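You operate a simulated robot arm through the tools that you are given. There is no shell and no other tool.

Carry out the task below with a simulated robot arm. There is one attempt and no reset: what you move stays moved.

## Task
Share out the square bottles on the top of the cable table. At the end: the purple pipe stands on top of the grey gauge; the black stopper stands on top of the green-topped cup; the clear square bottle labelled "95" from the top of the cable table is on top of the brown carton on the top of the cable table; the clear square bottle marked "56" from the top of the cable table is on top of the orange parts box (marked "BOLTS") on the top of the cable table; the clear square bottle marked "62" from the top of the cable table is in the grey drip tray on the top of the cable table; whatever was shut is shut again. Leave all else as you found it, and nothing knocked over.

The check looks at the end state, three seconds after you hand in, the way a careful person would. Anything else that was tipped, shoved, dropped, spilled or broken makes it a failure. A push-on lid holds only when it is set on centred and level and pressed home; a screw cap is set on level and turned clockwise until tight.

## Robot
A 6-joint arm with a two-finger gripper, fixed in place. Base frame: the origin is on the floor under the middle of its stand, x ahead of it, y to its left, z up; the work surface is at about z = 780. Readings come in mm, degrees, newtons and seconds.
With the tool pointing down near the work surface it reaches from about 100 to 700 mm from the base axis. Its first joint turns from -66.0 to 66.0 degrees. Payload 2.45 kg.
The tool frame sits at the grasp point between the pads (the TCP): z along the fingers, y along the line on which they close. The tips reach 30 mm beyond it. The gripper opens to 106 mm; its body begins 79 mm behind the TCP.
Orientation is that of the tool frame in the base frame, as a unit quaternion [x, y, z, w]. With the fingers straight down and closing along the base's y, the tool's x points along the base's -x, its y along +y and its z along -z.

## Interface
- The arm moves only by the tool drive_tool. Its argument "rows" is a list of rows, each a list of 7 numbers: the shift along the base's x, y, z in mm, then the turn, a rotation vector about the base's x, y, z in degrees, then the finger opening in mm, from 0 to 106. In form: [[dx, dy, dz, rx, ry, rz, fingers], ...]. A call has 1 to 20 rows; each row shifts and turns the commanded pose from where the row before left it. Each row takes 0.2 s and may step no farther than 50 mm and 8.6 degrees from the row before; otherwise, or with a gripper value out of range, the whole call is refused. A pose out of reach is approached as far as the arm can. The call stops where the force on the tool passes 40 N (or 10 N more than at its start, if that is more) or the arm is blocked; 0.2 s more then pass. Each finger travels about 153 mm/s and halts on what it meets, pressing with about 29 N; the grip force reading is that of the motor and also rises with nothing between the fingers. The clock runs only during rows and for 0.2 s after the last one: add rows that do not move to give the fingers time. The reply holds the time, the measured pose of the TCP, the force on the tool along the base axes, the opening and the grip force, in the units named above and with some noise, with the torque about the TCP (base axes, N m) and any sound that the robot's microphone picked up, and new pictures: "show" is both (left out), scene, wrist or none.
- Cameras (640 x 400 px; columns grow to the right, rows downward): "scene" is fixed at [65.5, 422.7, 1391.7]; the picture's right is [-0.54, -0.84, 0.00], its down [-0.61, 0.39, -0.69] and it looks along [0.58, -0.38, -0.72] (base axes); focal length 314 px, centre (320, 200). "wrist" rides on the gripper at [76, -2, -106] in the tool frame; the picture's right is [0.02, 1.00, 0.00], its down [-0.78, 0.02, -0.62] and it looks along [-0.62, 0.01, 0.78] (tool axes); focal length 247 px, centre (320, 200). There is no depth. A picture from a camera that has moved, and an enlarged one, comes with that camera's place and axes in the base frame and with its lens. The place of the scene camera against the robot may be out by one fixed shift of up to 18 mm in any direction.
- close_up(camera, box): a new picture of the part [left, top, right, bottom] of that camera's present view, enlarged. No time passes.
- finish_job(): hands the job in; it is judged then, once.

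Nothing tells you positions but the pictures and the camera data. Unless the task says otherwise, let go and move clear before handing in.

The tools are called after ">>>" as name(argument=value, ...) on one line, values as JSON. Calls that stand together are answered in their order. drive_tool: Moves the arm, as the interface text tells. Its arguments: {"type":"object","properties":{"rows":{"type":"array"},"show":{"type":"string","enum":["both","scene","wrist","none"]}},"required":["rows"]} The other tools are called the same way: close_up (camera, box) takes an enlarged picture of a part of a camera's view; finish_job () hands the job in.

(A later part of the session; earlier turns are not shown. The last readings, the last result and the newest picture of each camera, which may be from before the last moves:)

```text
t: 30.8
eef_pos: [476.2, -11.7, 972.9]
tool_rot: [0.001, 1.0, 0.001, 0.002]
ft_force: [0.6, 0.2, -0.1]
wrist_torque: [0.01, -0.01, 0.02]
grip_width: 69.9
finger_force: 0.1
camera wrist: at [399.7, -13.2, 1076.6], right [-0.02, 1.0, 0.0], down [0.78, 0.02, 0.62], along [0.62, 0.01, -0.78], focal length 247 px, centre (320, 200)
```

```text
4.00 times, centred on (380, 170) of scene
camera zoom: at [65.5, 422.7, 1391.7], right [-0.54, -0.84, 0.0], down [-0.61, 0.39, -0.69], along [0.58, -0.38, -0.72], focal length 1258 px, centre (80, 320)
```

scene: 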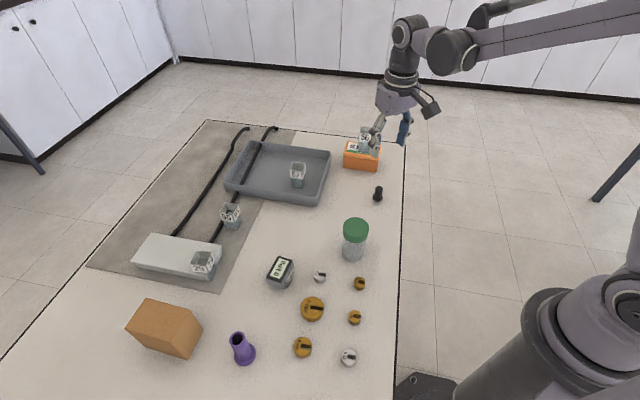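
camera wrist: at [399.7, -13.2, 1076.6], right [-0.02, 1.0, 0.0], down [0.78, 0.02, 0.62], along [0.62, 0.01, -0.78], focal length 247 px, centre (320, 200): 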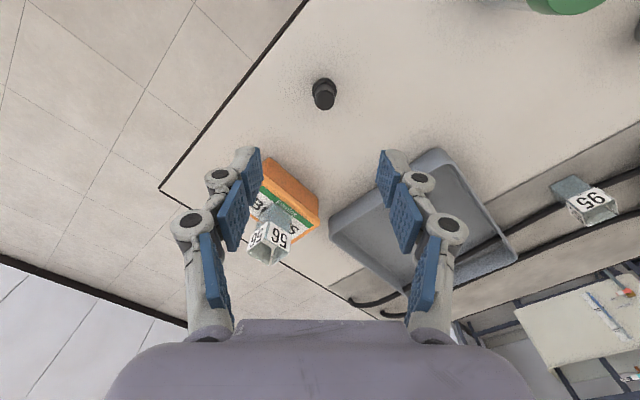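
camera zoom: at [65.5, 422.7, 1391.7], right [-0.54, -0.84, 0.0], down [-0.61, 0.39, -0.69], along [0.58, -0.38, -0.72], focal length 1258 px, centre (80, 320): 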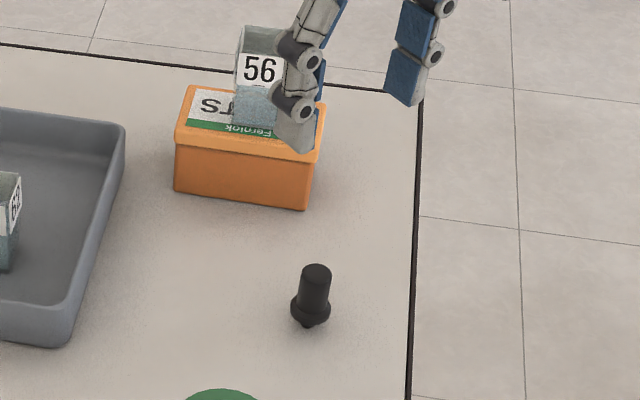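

>>> close_up(camera="scene", box=[364, 178, 392, 206])

>>> close_up(camera="scene", box=[330, 205, 380, 270])

>>> close_up(camera="scene", box=[345, 120, 395, 180])

```text
14.29 times, centred on (378, 192) of scene
camera zoom: at [65.5, 422.7, 1391.7], right [-0.54, -0.84, 0.0], down [-0.61, 0.39, -0.69], along [0.58, -0.38, -0.72], focal length 4494 px, centre (-509, 314)
```

zoom: 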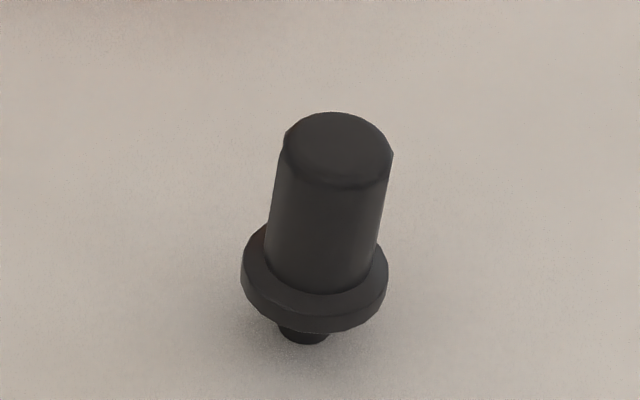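

```text
6.15 times, centred on (355, 238) of scene
camera zoom: at [65.5, 422.7, 1391.7], right [-0.54, -0.84, 0.0], down [-0.61, 0.39, -0.69], along [0.58, -0.38, -0.72], focal length 1936 px, centre (105, -31)
```

zoom: 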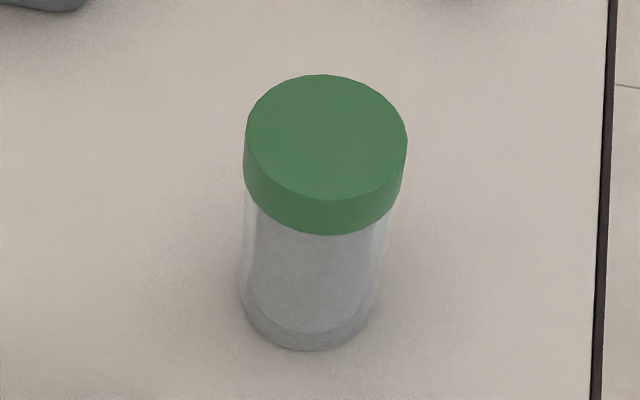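

```text
6.67 times, centred on (370, 150) of scene
camera zoom: at [65.5, 422.7, 1391.7], right [-0.54, -0.84, 0.0], down [-0.61, 0.39, -0.69], along [0.58, -0.38, -0.72], focal length 2097 px, centre (-13, 533)
```

zoom: 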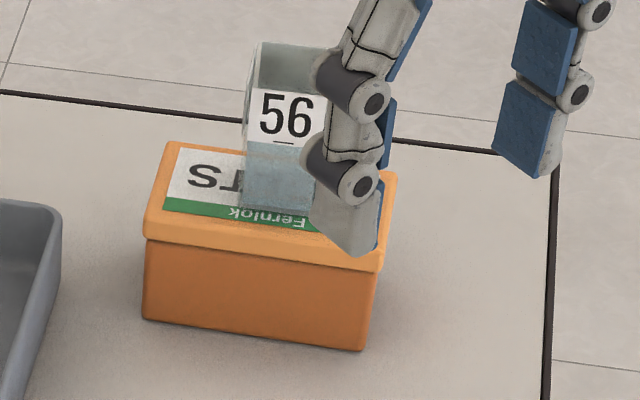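

The stopper has a handle, flange and small foot; it's about 4 mm to the +y side of the tool. Correcting and descending partway to check.

>>> drive_tool(rows=[[-0.3, 2, -20, 0, 0, 0, 60], [-0.3, 2.2, -30, 0, 0, 0, 60], [0, 0, -30, 0, 0, 0, 50], [0, 0, -13, 0, 0, 0, 50], [0, 0, 0, 0, 0, 0, 50]], show="wrist")

>>> close_up(camera="wrist", box=[240, 70, 400, 170])

```text
t: 32.0
eef_pos: [476.0, -12.3, 877.7]
tool_rot: [0.001, 1.0, 0.0, 0.001]
ft_force: [-0.5, 0.8, 0.3]
wrist_torque: [0.02, -0.01, -0.01]
grip_width: 50.1
finger_force: 0.0
camera wrist: at [399.6, -14.4, 983.8], right [-0.02, 1.0, 0.0], down [0.78, 0.02, 0.62], along [0.62, 0.01, -0.78], focal length 247 px, centre (320, 200)
```

wrist: 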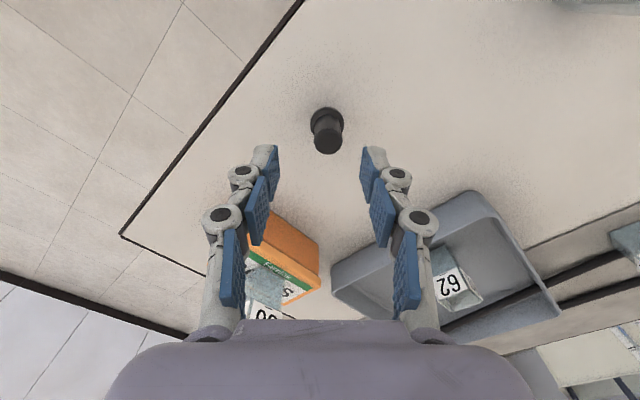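

```text
4.00 times, centred on (320, 120) of wrist
camera zoom: at [399.6, -14.4, 983.8], right [-0.02, 1.0, 0.0], down [0.78, 0.02, 0.62], along [0.62, 0.01, -0.78], focal length 988 px, centre (320, 520)
```

zoom: 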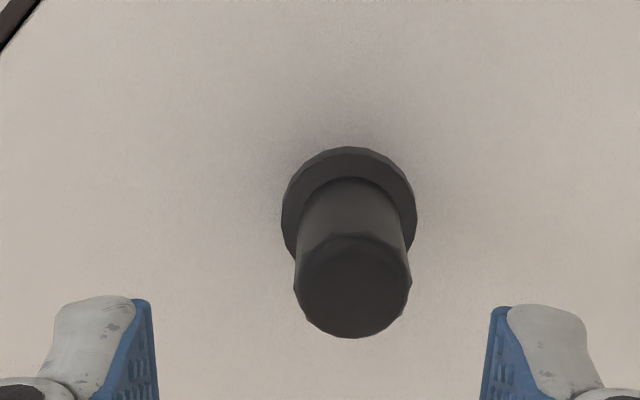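

>>> drive_tool(rows=[[-0.3, 2.6, -8, 0, 0, 0, 50], [-0.2, 2.6, -8, 0, 0, 0, 50], [0, 0, -8, 0, 0, 0, 50], [0, 0, 0, 0, 0, 0, 50], [0, 0, 0, 0, 0, 0, 50]], show="wrist")

>>> close_up(camera="wrist", box=[240, 80, 400, 180])

```text
t: 33.2
eef_pos: [475.0, -6.8, 855.6]
tool_rot: [0.0, 1.0, 0.0, 0.0]
ft_force: [-0.8, -0.6, -0.2]
wrist_torque: [0.0, 0.0, 0.01]
grip_width: 50.4
finger_force: 0.1
camera wrist: at [399.6, -9.4, 960.8], right [-0.02, 1.0, 0.0], down [0.78, 0.02, 0.62], along [0.62, 0.01, -0.78], focal length 247 px, centre (320, 200)
```

wrist: 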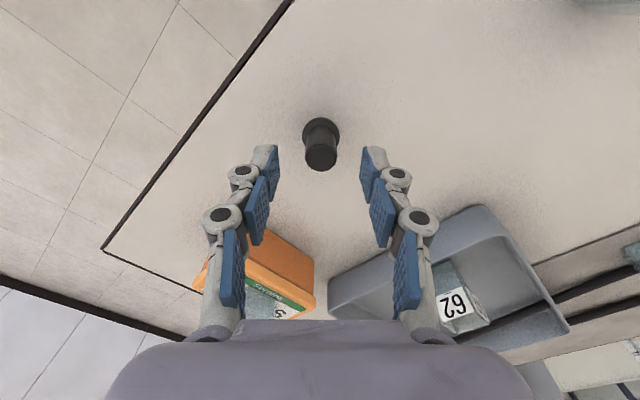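

```text
4.00 times, centred on (320, 130) of wrist
camera zoom: at [399.6, -9.4, 960.8], right [-0.02, 1.0, 0.0], down [0.78, 0.02, 0.62], along [0.62, 0.01, -0.78], focal length 988 px, centre (320, 480)
```

zoom: 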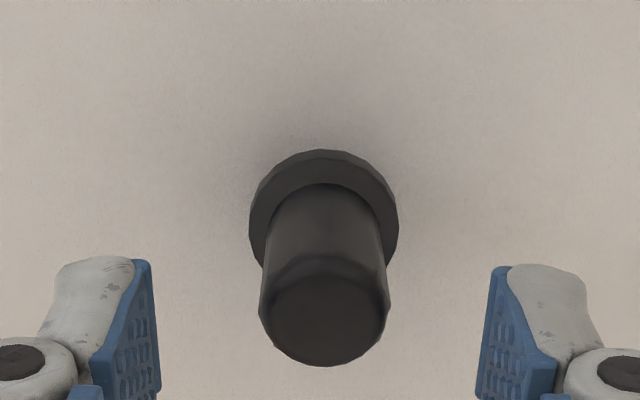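

>>> drive_tool(rows=[[0, 0, -12, 0, 0, 0, 40], [0, 0, -10, 0, 0, 0, 36], [0, 0, -6, 0, 0, 0, 36], [0, 0, -3.5, 0, 0, 0, 36], [0, 0, 0, 0, 0, 0, 36], [0, 0, 0, 0, 0, 0, 36]], show="wrist")

>>> close_up(camera="wrist", box=[240, 100, 400, 200])

>>> close_up(camera="scene", box=[350, 150, 410, 210])

```text
t: 34.6
eef_pos: [474.5, -5.6, 824.1]
tool_rot: [-0.001, 1.0, 0.0, 0.001]
ft_force: [0.5, -0.3, 0.5]
wrist_torque: [-0.01, 0.0, 0.06]
grip_width: 36.3
finger_force: 0.0
camera wrist: at [398.8, -7.8, 929.9], right [-0.02, 1.0, 0.0], down [0.78, 0.02, 0.62], along [0.62, 0.01, -0.78], focal length 247 px, centre (320, 200)
```

wrist: 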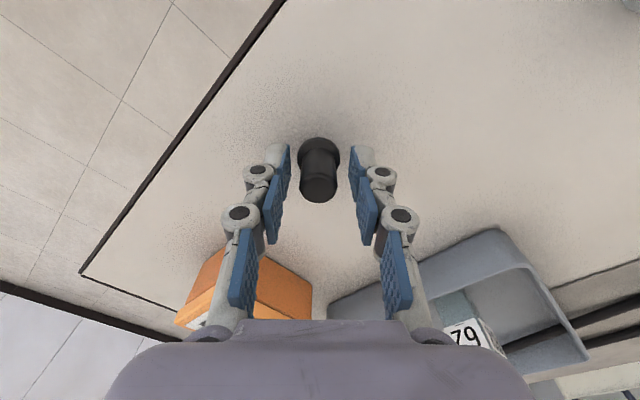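

```text
4.00 times, centred on (320, 150) of wrist
camera zoom: at [398.8, -7.8, 929.9], right [-0.02, 1.0, 0.0], down [0.78, 0.02, 0.62], along [0.62, 0.01, -0.78], focal length 988 px, centre (320, 400)
```

zoom: 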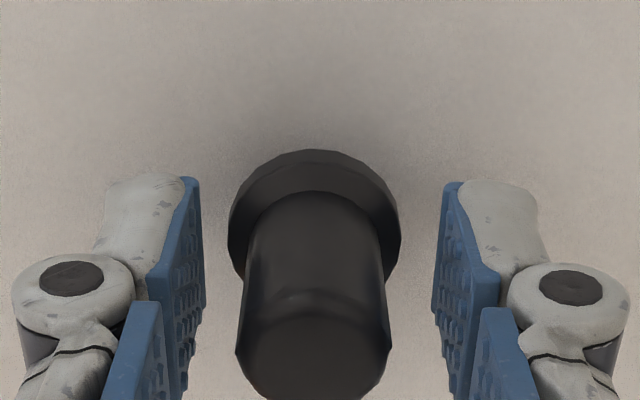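

```text
6.67 times, centred on (380, 180) of scene
camera zoom: at [65.5, 422.7, 1391.7], right [-0.54, -0.84, 0.0], down [-0.61, 0.39, -0.69], along [0.58, -0.38, -0.72], focal length 2097 px, centre (-80, 333)
```

zoom: 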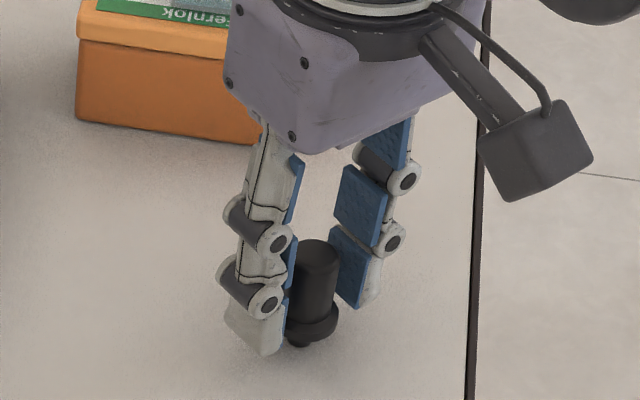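

>>> drive_tool(rows=[[0, 0, 0, 0, 0, 0, 28], [0, 0, 0, 0, 0, 0, 24], [0, 0, 0, 0, 0, 0, 20], [0, 0, 0, 0, 0, 0, 16], [0, 0, 0, 0, 0, 0, 12], [0, 0, 0, 0, 0, 0, 10]], show="wrist")

>>> close_up(camera="wrist", box=[240, 100, 400, 200])

>>> close_up(camera="scene", box=[350, 150, 410, 210])

```text
t: 36.0
eef_pos: [474.4, -7.0, 823.7]
tool_rot: [0.0, 1.0, 0.001, 0.001]
ft_force: [0.1, -0.6, -0.3]
wrist_torque: [0.01, -0.03, 0.01]
grip_width: 24.6
finger_force: 28.6
camera wrist: at [398.7, -7.8, 930.0], right [-0.02, 1.0, 0.0], down [0.78, 0.02, 0.62], along [0.62, 0.01, -0.78], focal length 247 px, centre (320, 200)
```

wrist: 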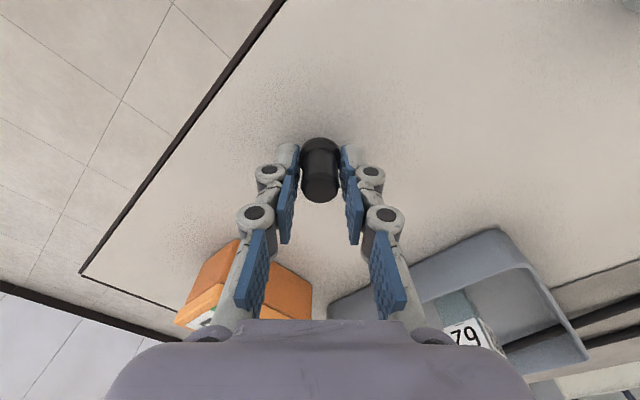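

```text
4.00 times, centred on (320, 150) of wrist
camera zoom: at [398.7, -7.8, 930.0], right [-0.02, 1.0, 0.0], down [0.78, 0.02, 0.62], along [0.62, 0.01, -0.78], focal length 988 px, centre (320, 400)
```

zoom: 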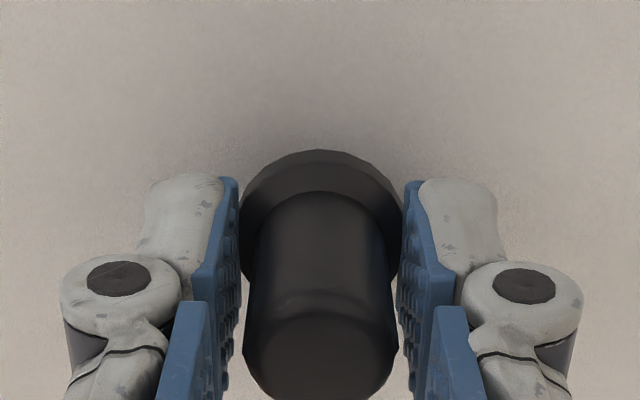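

```text
6.67 times, centred on (380, 180) of scene
camera zoom: at [65.5, 422.7, 1391.7], right [-0.54, -0.84, 0.0], down [-0.61, 0.39, -0.69], along [0.58, -0.38, -0.72], focal length 2097 px, centre (-80, 333)
```

zoom: 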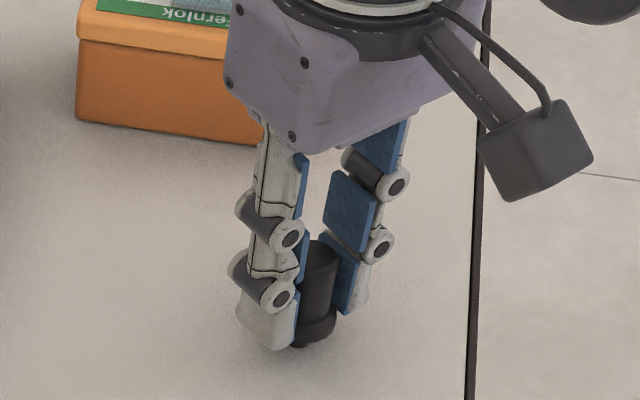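

The fingers caught the flange (24.6 mm), not the handle. I'll open, rise 8 mm and grip the handle instead.

>>> drive_tool(rows=[[0, 0, 0, 0, 0, 0, 28], [0, 0, 0, 0, 0, 0, 36], [0, 0, 4, 0, 0, 0, 36], [0, 0, 4, 0, 0, 0, 36], [0, 0, 0, 0, 0, 0, 36], [0, 0, 0, 0, 0, 0, 28], [0, 0, 0, 0, 0, 0, 24], [0, 0, 0, 0, 0, 0, 20], [0, 0, 0, 0, 0, 0, 16], [0, 0, 0, 0, 0, 0, 12], [0, 0, 0, 0, 0, 0, 10], [0, 0, 0, 0, 0, 0, 10]], show="wrist")

>>> close_up(camera="wrist", box=[240, 100, 400, 200])

>>> close_up(camera="scene", box=[350, 150, 410, 210])

```text
t: 38.6
eef_pos: [475.0, -6.3, 830.5]
tool_rot: [0.001, 1.0, 0.0, 0.001]
ft_force: [-0.4, -1.1, -0.4]
wrist_torque: [-0.01, -0.01, 0.0]
grip_width: 17.5
finger_force: 28.9
camera wrist: at [398.6, -7.1, 937.1], right [-0.02, 1.0, 0.0], down [0.78, 0.02, 0.62], along [0.62, 0.01, -0.78], focal length 247 px, centre (320, 200)
```

wrist: 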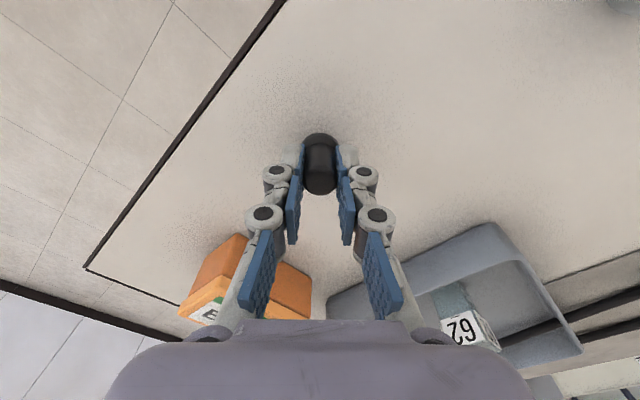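

```text
4.00 times, centred on (320, 150) of wrist
camera zoom: at [398.6, -7.1, 937.1], right [-0.02, 1.0, 0.0], down [0.78, 0.02, 0.62], along [0.62, 0.01, -0.78], focal length 988 px, centre (320, 400)
```

zoom: 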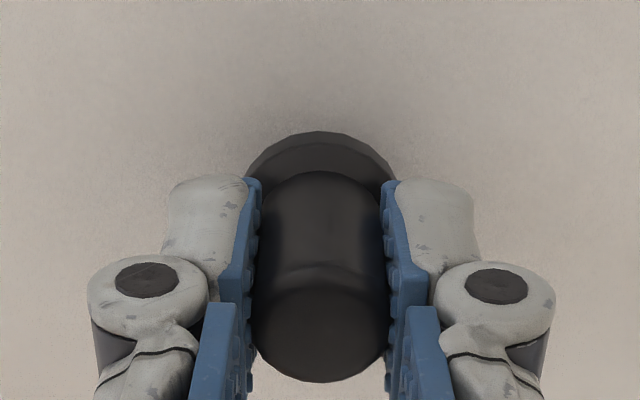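

```text
6.67 times, centred on (380, 180) of scene
camera zoom: at [65.5, 422.7, 1391.7], right [-0.54, -0.84, 0.0], down [-0.61, 0.39, -0.69], along [0.58, -0.38, -0.72], focal length 2097 px, centre (-80, 333)
```

zoom: 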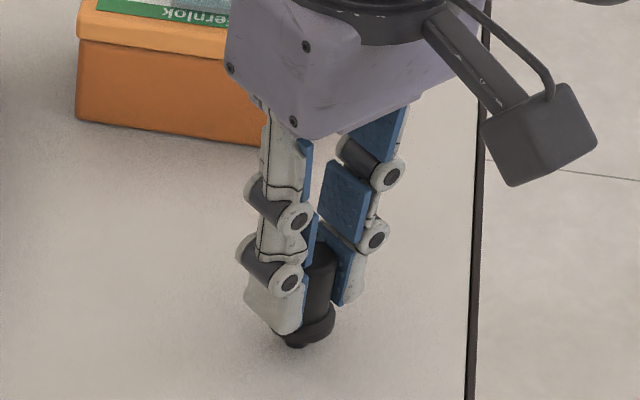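

Now gripping the handle (17.5 mm). Lifting and moving over the green-topped cup (about [374, 147]).

>>> drive_tool(rows=[[0, 0, 15, 0, 0, 0, 10], [0, 0, 30, 0, 0, 0, 10], [0, 0, 40, 0, 0, 0, 10], [0, 0, 40, 0, 0, 0, 10], [0, 0, 35, 0, 0, 0, 10], [-10, 15, 10, 0, 0, 0, 10], [-18, 27, 0, 0, 0, 0, 10], [-20, 30, 0, 0, 0, 0, 10], [-20, 31, 0, 0, 0, 0, 10], [-18, 27, 0, 0, 0, 0, 10], [-10, 15, 0, 0, 0, 0, 10], [-5, 8, 0, 0, 0, 0, 10], [0, 0, 0, 0, 0, 0, 10], [0, 0, 0, 0, 0, 0, 10]])

>>> close_up(camera="wrist", box=[220, 40, 420, 190])

```text
t: 41.6
eef_pos: [374.0, 149.6, 1000.6]
tool_rot: [0.0, 1.0, 0.0, 0.001]
ft_force: [1.5, 0.7, 0.1]
wrist_torque: [-0.01, 0.02, -0.01]
grip_width: 17.3
finger_force: 29.2
camera wrist: at [298.1, 146.8, 1106.6], right [-0.02, 1.0, 0.0], down [0.78, 0.02, 0.62], along [0.62, 0.01, -0.78], focal length 247 px, centre (320, 200)
```

scene: 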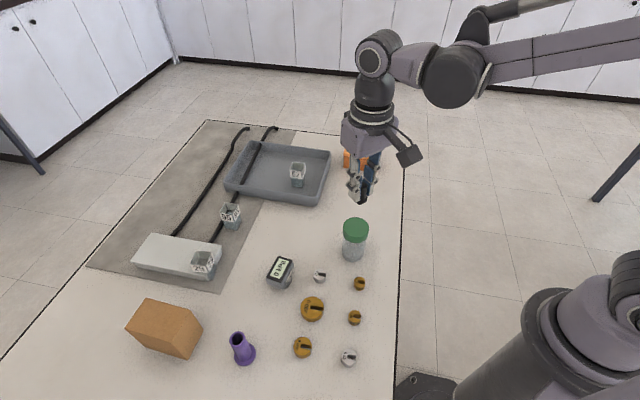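
wrist: 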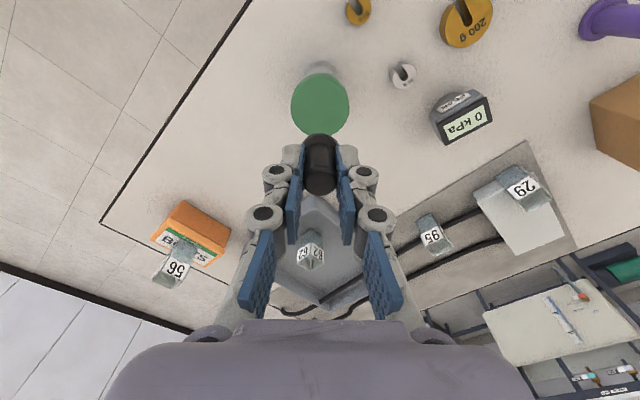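

```text
2.67 times, centred on (320, 115) of wrist
camera zoom: at [298.1, 146.8, 1106.6], right [-0.02, 1.0, 0.0], down [0.78, 0.02, 0.62], along [0.62, 0.01, -0.78], focal length 659 px, centre (320, 427)
```

zoom: 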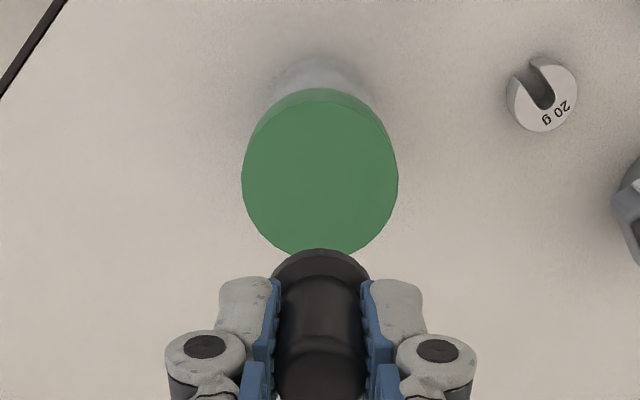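

The stopper is nearly exactly over the lid centre. Descending toward the lid (expected contact at TCP z≈920–926).

>>> drive_tool(rows=[[-0.3, -0.2, -15, 0, 0, 0, 10], [-0.3, -0.2, -20, 0, 0, 0, 10], [0, 0, -15, 0, 0, 0, 10], [0, 0, -8, 0, 0, 0, 10], [0, 0, -4, 0, 0, 0, 10], [0, 0, 0, 0, 0, 0, 10], [0, 0, 0, 0, 0, 0, 10]])

>>> close_up(camera="scene", box=[320, 170, 400, 270])

>>> close_up(camera="wrist", box=[220, 80, 420, 205])

```text
t: 43.2
eef_pos: [374.6, 147.8, 938.4]
tool_rot: [0.0, 1.0, 0.001, 0.0]
ft_force: [-0.6, 0.6, 0.3]
wrist_torque: [-0.03, 0.02, 0.05]
grip_width: 17.7
finger_force: 28.9
camera wrist: at [298.2, 146.0, 1043.8], right [-0.02, 1.0, 0.0], down [0.78, 0.02, 0.62], along [0.62, 0.01, -0.78], focal length 247 px, centre (320, 200)
```

scene: 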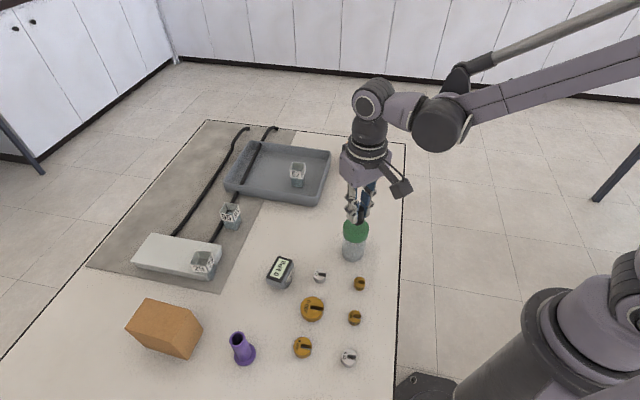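
wrist: 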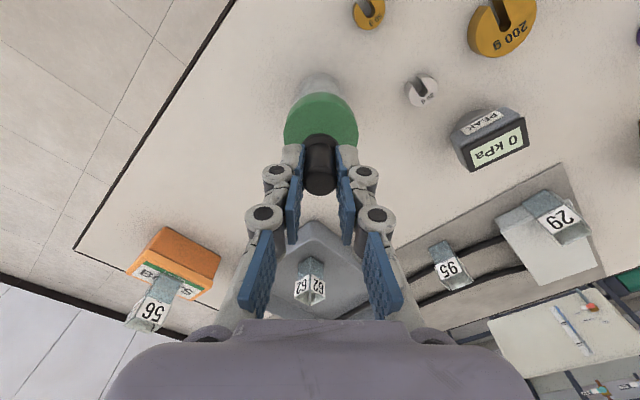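

```text
4.00 times, centred on (360, 220) of scene
camera zoom: at [65.5, 422.7, 1391.7], right [-0.54, -0.84, 0.0], down [-0.61, 0.39, -0.69], along [0.58, -0.38, -0.72], focal length 1258 px, centre (160, 120)
```

zoom: 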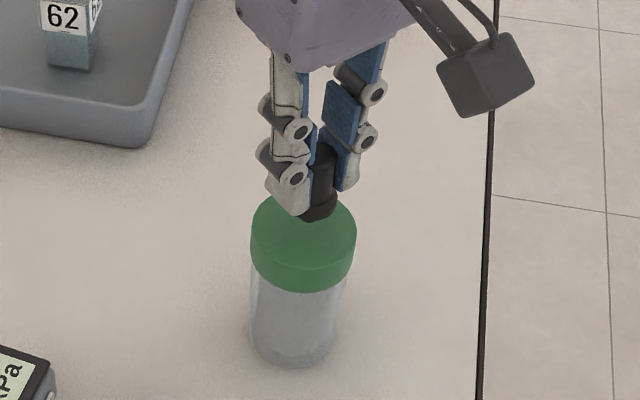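

```text
3.20 times, centred on (320, 142) of wrist
camera zoom: at [298.2, 146.0, 1043.8], right [-0.02, 1.0, 0.0], down [0.78, 0.02, 0.62], along [0.62, 0.01, -0.78], focal length 790 px, centre (320, 384)
```

zoom: 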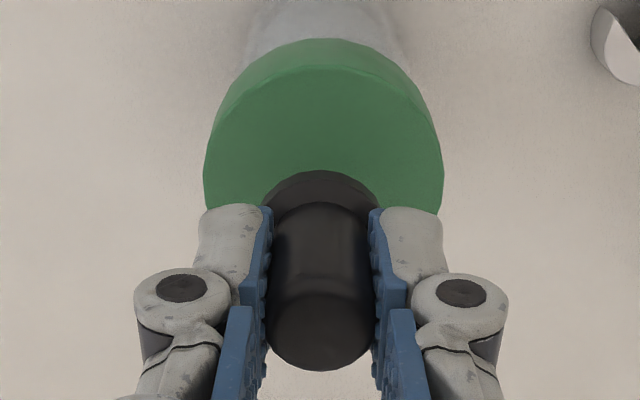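

>>> drive_tool(rows=[[0, 0, -3, 0, 0, 0, 10], [0, 0, -2, 0, 0, 0, 10], [0, 0, -2, 0, 0, 0, 10], [0, 0, 0, 0, 0, 0, 10]], show="none")

```text
t: 44.2
eef_pos: [372.4, 147.2, 933.5]
tool_rot: [0.0, 1.0, -0.001, 0.001]
ft_force: [-0.3, -0.3, -0.4]
wrist_torque: [0.03, 0.0, -0.04]
grip_width: 17.9
finger_force: 29.3
```

>>> drive_tool(rows=[[0, 0, -1.5, 0, 0, 0, 10], [0, 0, -1.5, 0, 0, 0, 10], [0, 0, 0, 0, 0, 0, 10]], show="none")

```text
t: 45.0
eef_pos: [373.6, 146.1, 928.5]
tool_rot: [0.0, 1.0, -0.001, 0.001]
ft_force: [-0.2, -0.2, -0.4]
wrist_torque: [0.02, 0.01, -0.05]
grip_width: 17.6
finger_force: 28.7
```

>>> drive_tool(rows=[[0, 0, -1.5, 0, 0, 0, 10], [0, 0, -1, 0, 0, 0, 10], [0, 0, 0, 0, 0, 0, 10]], show="none")

```text
t: 45.8
eef_pos: [374.1, 146.3, 926.2]
tool_rot: [0.0, 1.0, -0.001, 0.001]
ft_force: [1.4, -0.4, 29.2]
wrist_torque: [0.03, -0.07, 0.02]
grip_width: 17.6
finger_force: 29.0
```

>>> drive_tool(rows=[[0, 0, 0.7, 0, 0, 0, 10], [0, 0, 0, 0, 0, 0, 10], [0, 0, 0, 0, 0, 0, 10]], show="none")

```text
t: 46.6
eef_pos: [373.6, 146.7, 926.2]
tool_rot: [0.001, 1.0, 0.001, 0.0]
ft_force: [-0.3, 0.6, -0.2]
wrist_torque: [0.0, 0.01, -0.02]
grip_width: 17.6
finger_force: 29.4
```

>>> drive_tool(rows=[[0, 0, -0.3, 0, 0, 0, 10], [0, 0, 0, 0, 0, 0, 10]], show="scene")

>>> close_up(camera="scene", box=[330, 180, 390, 240])

```text
t: 47.2
eef_pos: [373.9, 147.4, 927.2]
tool_rot: [0.001, 1.0, 0.0, 0.001]
ft_force: [-0.2, -1.6, 5.4]
wrist_torque: [-0.1, -0.03, 0.02]
grip_width: 17.6
finger_force: 28.7
```

scene: 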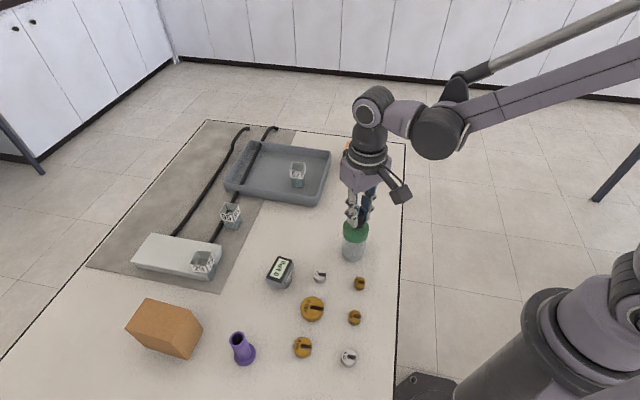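

```text
6.67 times, centred on (360, 210) of scene
camera zoom: at [65.4, 422.6, 1391.8], right [-0.54, -0.84, 0.0], down [-0.61, 0.39, -0.69], along [0.58, -0.38, -0.72], focal length 2097 px, centre (53, 133)
```

zoom: 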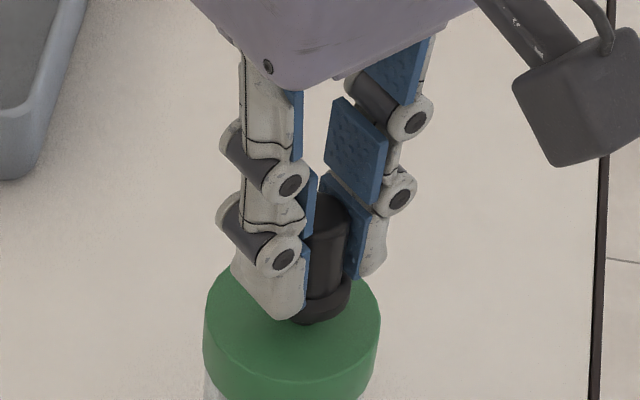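

Light contact of 5 N and the stopper looks vertical. Opening the fingers gently.

>>> drive_tool(rows=[[0, 0, 0, 0, 0, 0, 17.5], [0, 0, 0, 0, 0, 0, 19], [0, 0, 0, 0, 0, 0, 22], [0, 0, 0, 0, 0, 0, 28], [0, 0, 0, 0, 0, 0, 36], [0, 0, 0, 0, 0, 0, 44], [0, 0, 0, 0, 0, 0, 44]])

>>> close_up(camera="scene", box=[330, 180, 390, 240])

```text
t: 48.8
eef_pos: [372.1, 146.6, 925.6]
tool_rot: [0.001, 1.0, 0.0, 0.001]
ft_force: [0.7, 1.0, 0.9]
wrist_torque: [0.01, 0.0, -0.01]
grip_width: 44.2
finger_force: 0.0
camera wrist: at [297.0, 145.1, 1031.7], right [-0.02, 1.0, 0.0], down [0.78, 0.02, 0.62], along [0.62, 0.01, -0.78], focal length 247 px, centre (320, 200)
```

scene: 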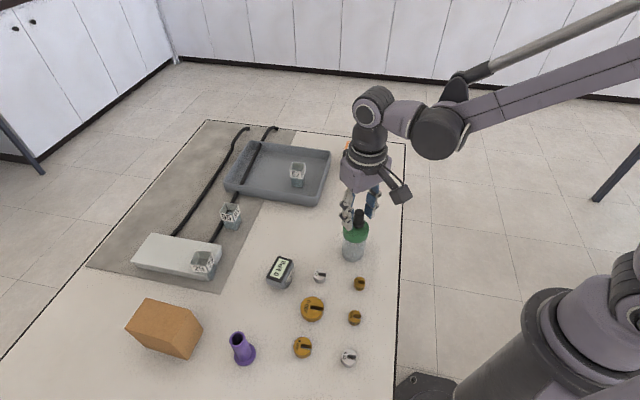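
wrist: 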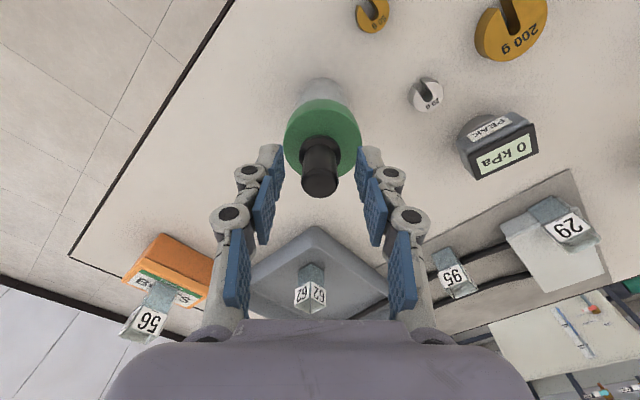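

```text
6.67 times, centred on (360, 210) of scene
camera zoom: at [65.5, 422.7, 1391.7], right [-0.54, -0.84, 0.0], down [-0.61, 0.39, -0.69], along [0.58, -0.38, -0.72], focal length 2097 px, centre (53, 133)
```

zoom: 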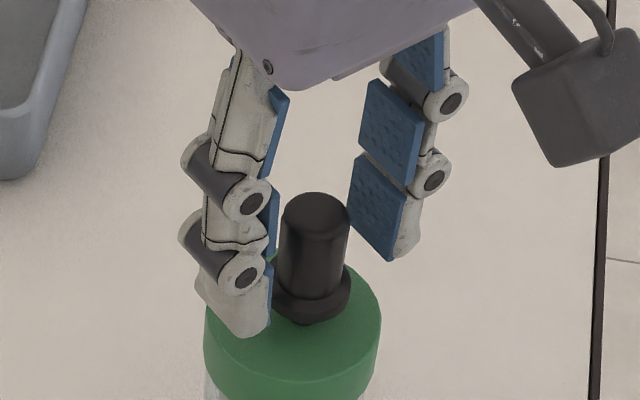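

>>> close_up(camera="wrist", box=[440, 90, 580, 190])

>>> close_up(camera="scene", box=[250, 245, 310, 300])

>>> close_up(camera="scene", box=[215, 320, 275, 375])

>>> drive_tool(rows=[[0, 0, 15, 0, 0, 0, 44], [0, 0, 30, 0, 0, 0, 44], [0, 0, 35, 0, 0, 0, 60], [0, 0, 20, 0, 0, 0, 60], [0, 30, 0, 0, 0, 0, 60], [0, 40, 0, 0, 0, 0, 60], [5, 40, 0, 0, 0, 0, 60], [10, 40, 0, 0, 0, 0, 60], [9, 20, 0, 0, 0, 0, 60], [0, 0, 0, 0, 0, 0, 60], [0, 0, 0, 0, 0, 0, 60]])

```text
4.00 times, centred on (510, 140) of wrist
camera zoom: at [297.0, 145.1, 1031.7], right [-0.02, 1.0, 0.0], down [0.78, 0.02, 0.62], along [0.62, 0.01, -0.78], focal length 988 px, centre (-440, 440)
```

zoom: 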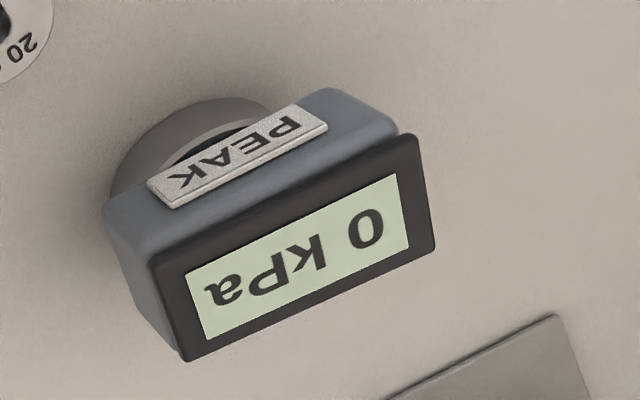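

```text
7.27 times, centred on (280, 272) of scene
camera zoom: at [65.5, 422.7, 1391.7], right [-0.54, -0.84, 0.0], down [-0.61, 0.39, -0.69], along [0.58, -0.38, -0.72], focal length 2288 px, centre (611, -327)
```

zoom: 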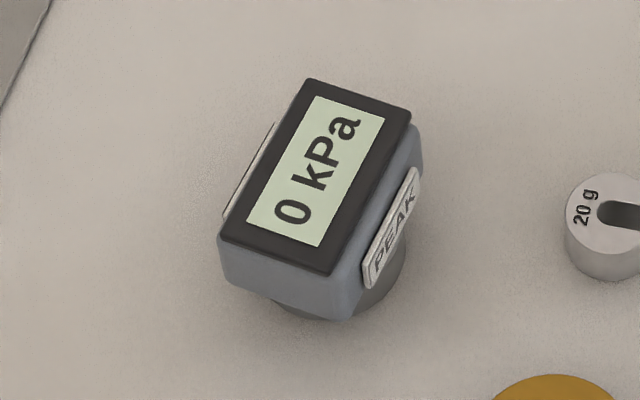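

```text
7.27 times, centred on (245, 348) of scene
camera zoom: at [65.5, 422.7, 1391.7], right [-0.54, -0.84, 0.0], down [-0.61, 0.39, -0.69], along [0.58, -0.38, -0.72], focal length 2288 px, centre (866, -873)
```

zoom: 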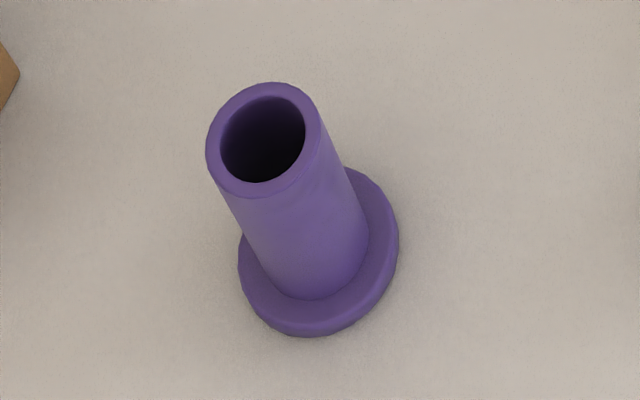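

```text
t: 51.2
eef_pos: [400.8, 316.1, 1028.0]
tool_rot: [0.0, 1.0, 0.0, 0.002]
ft_force: [-1.3, -0.2, 0.3]
wrist_torque: [0.01, 0.01, -0.03]
grip_width: 60.0
finger_force: 0.1
camera wrist: at [324.3, 315.3, 1133.5], right [-0.02, 1.0, 0.0], down [0.78, 0.02, 0.62], along [0.62, 0.01, -0.78], focal length 247 px, centre (320, 200)
```

scene: 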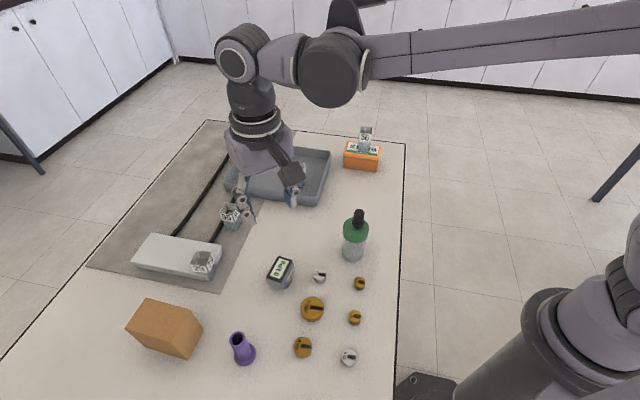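
wrist: 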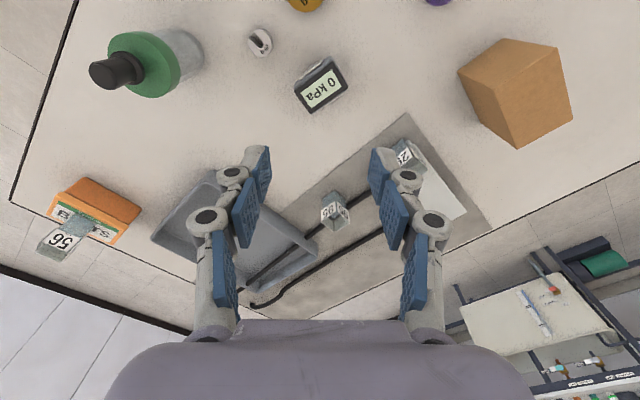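

>>> close_up(camera="wrist", box=[260, 35, 380, 135])

>>> close_up(camera="wrist", box=[440, 20, 600, 160])

>>> close_up(camera="scene", box=[330, 115, 400, 270])

```text
4.00 times, centred on (320, 85) of wrist
camera zoom: at [324.3, 315.3, 1133.5], right [-0.02, 1.0, 0.0], down [0.78, 0.02, 0.62], along [0.62, 0.01, -0.78], focal length 988 px, centre (320, 660)
```

zoom: 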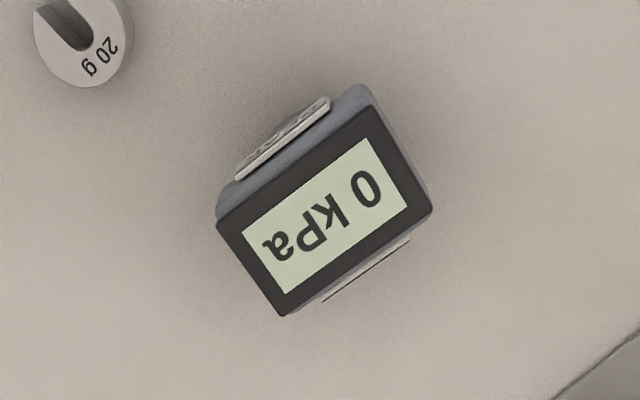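

```text
2.86 times, centred on (520, 90) of wrist
camera zoom: at [324.3, 315.3, 1133.5], right [-0.02, 1.0, 0.0], down [0.78, 0.02, 0.62], along [0.62, 0.01, -0.78], focal length 706 px, centre (-251, 514)
```

zoom: 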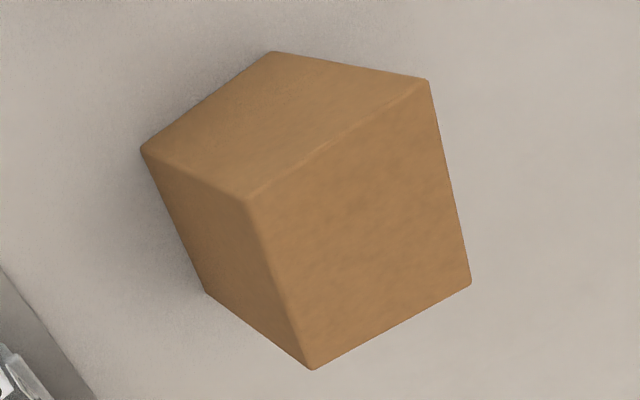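

```text
2.58 times, centred on (365, 192) of scene
camera zoom: at [65.5, 422.7, 1391.7], right [-0.54, -0.84, 0.0], down [-0.61, 0.39, -0.69], along [0.58, -0.38, -0.72], focal length 812 px, centre (204, 219)
```

zoom: 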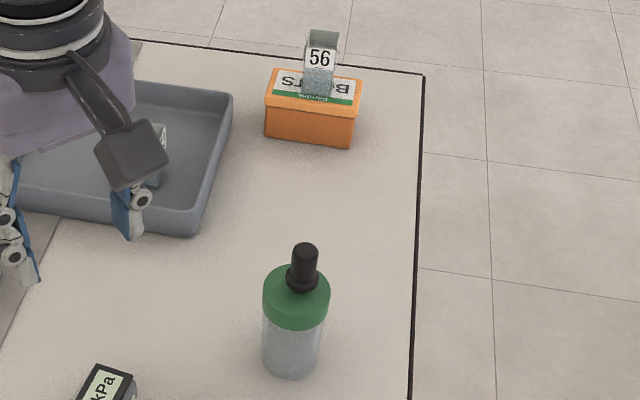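

Gauge top is flat, level at about z≈826, centred near [402, 317]. The stopper and bottle 56 are standing well. Moving above the purple pipe (about [301, 445]).

>>> drive_tool(rows=[[-15, 20, -5, 0, 0, 0, 60], [-20, 26, -5, 0, 0, 0, 60], [-20, 26, -5, 0, 0, 0, 60], [-20, 26, -5, 0, 0, 0, 60], [-15, 20, -5, 0, 0, 0, 60], [-10, 11, -3, 0, 0, 0, 60], [0, 0, 0, 0, 0, 0, 60], [0, 0, 0, 0, 0, 0, 60]])

>>> close_up(camera="wrist", box=[240, 50, 400, 150])

```text
t: 53.0
eef_pos: [297.6, 445.1, 996.3]
tool_rot: [0.0, 1.0, 0.0, 0.001]
ft_force: [0.7, 0.9, 0.1]
wrist_torque: [-0.04, 0.04, 0.02]
grip_width: 60.1
finger_force: 0.1
camera wrist: at [220.6, 442.6, 1102.3], right [-0.02, 1.0, 0.0], down [0.78, 0.02, 0.62], along [0.62, 0.01, -0.78], focal length 247 px, centre (320, 200)
```

scene: 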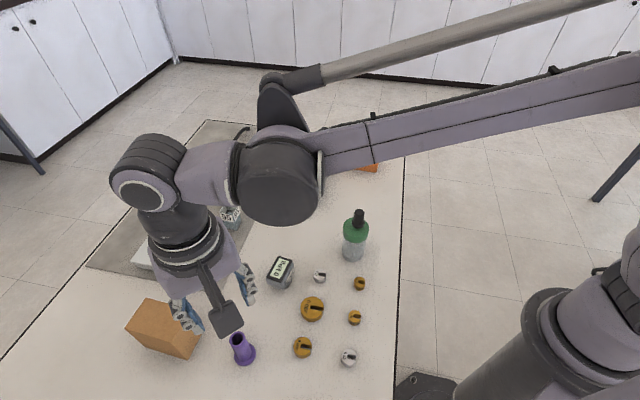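
wrist: 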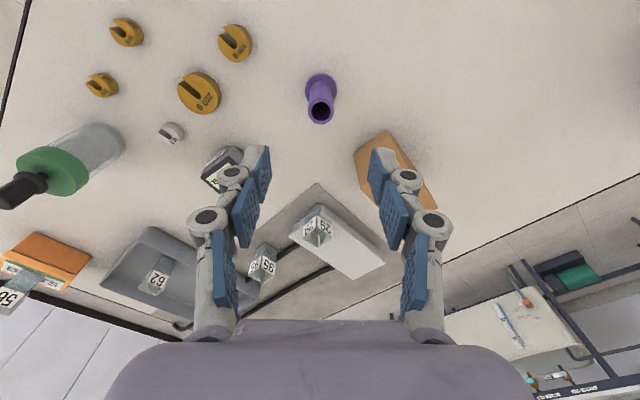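

```text
4.00 times, centred on (320, 100) of wrist
camera zoom: at [220.6, 442.6, 1102.3], right [-0.02, 1.0, 0.0], down [0.78, 0.02, 0.62], along [0.62, 0.01, -0.78], focal length 988 px, centre (320, 600)
```

zoom: 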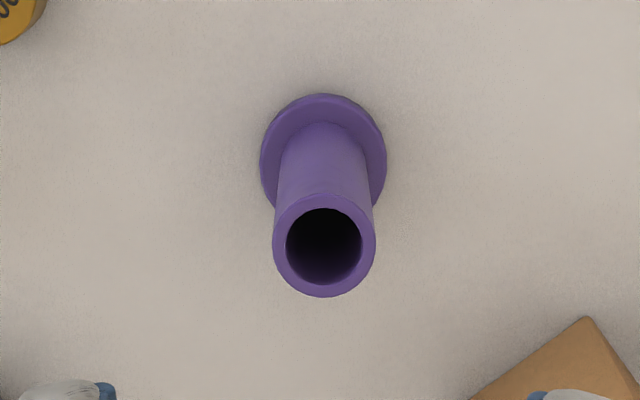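

>>> drive_tool(rows=[[2.8, 0.2, -20, 0, 0, 0, 60], [2.8, 0.2, -30, 0, 0, 0, 60], [0, 0, -25, 0, 0, 0, 60], [0, 0, -10, 0, 0, 0, 60], [0, 0, 0, 0, 0, 0, 60], [0, 0, 0, 0, 0, 0, 60]], show="wrist")

>>> close_up(camera="wrist", box=[240, 70, 400, 190])

```text
t: 54.4
eef_pos: [302.8, 445.9, 913.4]
tool_rot: [0.0, 1.0, 0.0, 0.001]
ft_force: [-0.6, 0.5, -0.7]
wrist_torque: [0.03, 0.0, 0.0]
grip_width: 60.0
finger_force: 0.0
camera wrist: at [226.8, 444.1, 1019.7], right [-0.02, 1.0, 0.0], down [0.78, 0.02, 0.62], along [0.62, 0.01, -0.78], focal length 247 px, centre (320, 200)
```

wrist: 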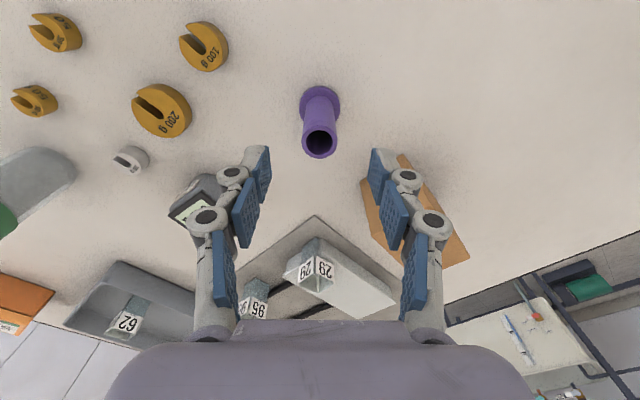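

```text
3.33 times, centred on (320, 130) of wrist
camera zoom: at [226.8, 444.1, 1019.7], right [-0.02, 1.0, 0.0], down [0.78, 0.02, 0.62], along [0.62, 0.01, -0.78], focal length 823 px, centre (320, 433)
```

zoom: 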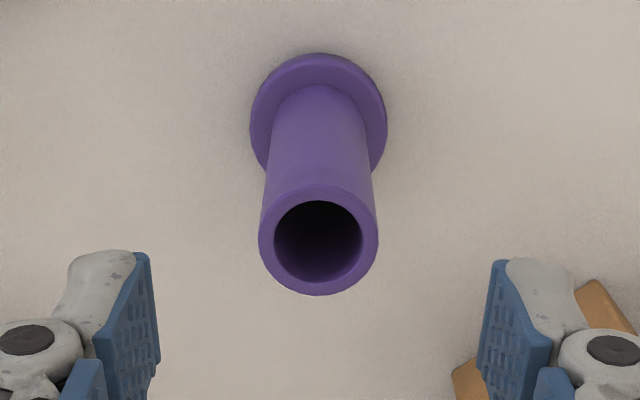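

>>> drive_tool(rows=[[-0.4, -0.4, -20, 0, 0, 0, 54], [-0.4, -0.3, -25, 0, 0, 0, 50], [0, 0, -18, 0, 0, 0, 46], [0, 0, -10, 0, 0, 0, 46], [0, 0, -5, 0, 0, 0, 46], [0, 0, 0, 0, 0, 0, 46], [0, 0, 0, 0, 0, 0, 36], [0, 0, 0, 0, 0, 0, 30], [0, 0, 0, 0, 0, 0, 26], [0, 0, 0, 0, 0, 0, 22], [0, 0, 0, 0, 0, 0, 18], [0, 0, 0, 0, 0, 0, 16]])

>>> close_up(camera="wrist", box=[220, 90, 420, 240])

```text
t: 57.0
eef_pos: [299.4, 445.8, 834.1]
tool_rot: [0.0, 1.0, -0.001, 0.001]
ft_force: [-1.1, 0.3, 0.0]
wrist_torque: [0.0, 0.05, -0.01]
grip_width: 24.4
finger_force: 29.2
camera wrist: at [224.5, 444.0, 939.5], right [-0.02, 1.0, 0.0], down [0.78, 0.02, 0.62], along [0.62, 0.01, -0.78], focal length 247 px, centre (320, 200)
```

scene: 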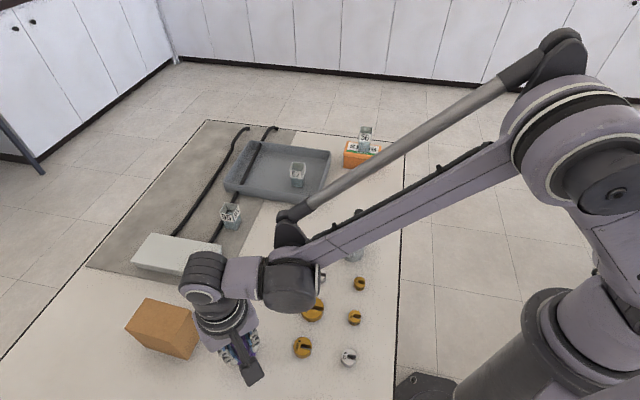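
wrist: 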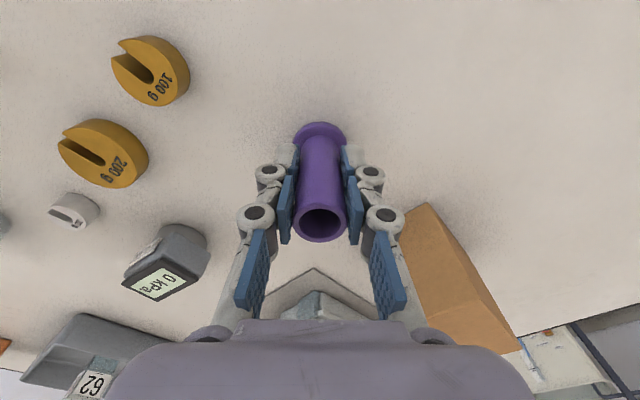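

```text
2.67 times, centred on (320, 165) of wrist
camera zoom: at [224.5, 444.0, 939.5], right [-0.02, 1.0, 0.0], down [0.78, 0.02, 0.62], along [0.62, 0.01, -0.78], focal length 659 px, centre (320, 293)
```

zoom: 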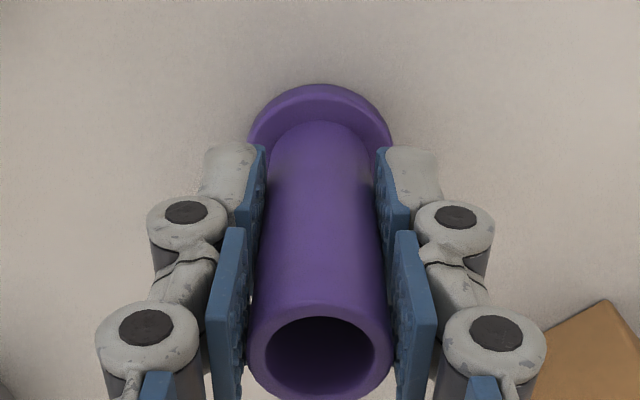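

Pipe is gripped (24.4 mm). Lifting and moving above the gauge.

>>> drive_tool(rows=[[0, 0, 15, 0, 0, 0, 16], [0, 0, 30, 0, 0, 0, 16], [0, 0, 35, 0, 0, 0, 16], [0, 0, 35, 0, 0, 0, 16], [0, 0, 25, 0, 0, 0, 16], [10, -12, 10, 0, 0, 0, 16], [18, -22, 0, 0, 0, 0, 16], [20, -25, 0, 0, 0, 0, 16], [20, -25, 0, 0, 0, 0, 16], [18, -22, 0, 0, 0, 0, 16], [11, -14, 0, 0, 0, 0, 16], [6, -8, 0, 0, 0, 0, 16], [0, 0, 0, 0, 0, 0, 16], [0, 0, 0, 0, 0, 0, 16], [0, 0, 0, 0, 0, 0, 16]])

>>> close_up(camera="wrist", box=[220, 40, 420, 190])

```text
t: 60.2
eef_pos: [405.6, 318.5, 985.2]
tool_rot: [0.0, 1.0, 0.0, 0.0]
ft_force: [0.6, 0.0, -0.6]
wrist_torque: [-0.03, 0.01, 0.01]
grip_width: 24.3
finger_force: 29.2
camera wrist: at [329.7, 316.2, 1091.6], right [-0.02, 1.0, 0.0], down [0.78, 0.02, 0.62], along [0.62, 0.01, -0.78], focal length 247 px, centre (320, 200)
```

scene: 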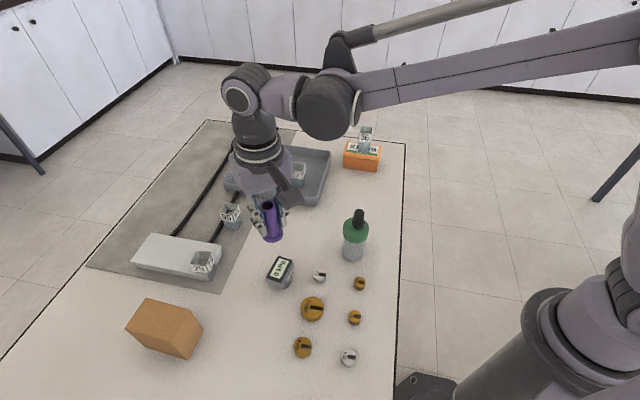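
wrist: 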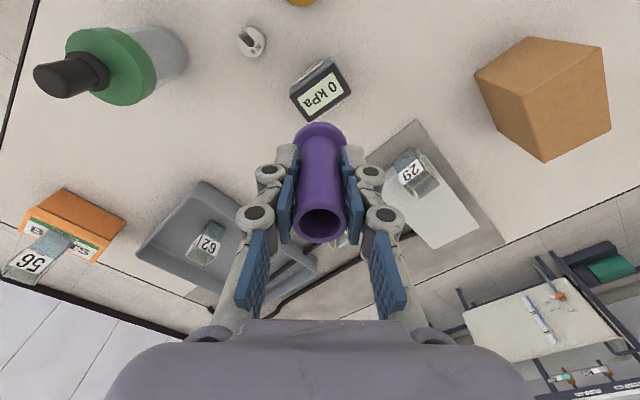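

```text
2.67 times, centred on (320, 115) of wrist
camera zoom: at [329.7, 316.2, 1091.6], right [-0.02, 1.0, 0.0], down [0.78, 0.02, 0.62], along [0.62, 0.01, -0.78], focal length 659 px, centre (320, 427)
```

zoom: 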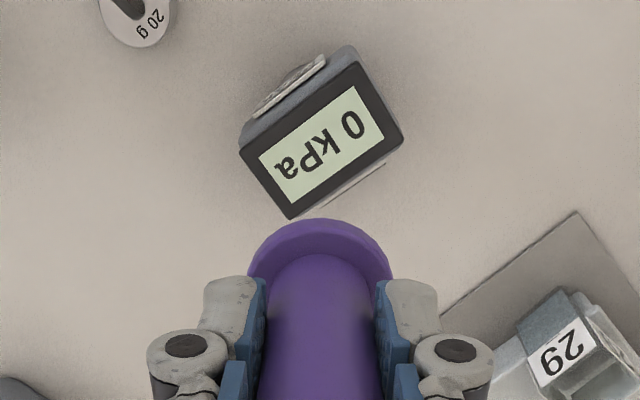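

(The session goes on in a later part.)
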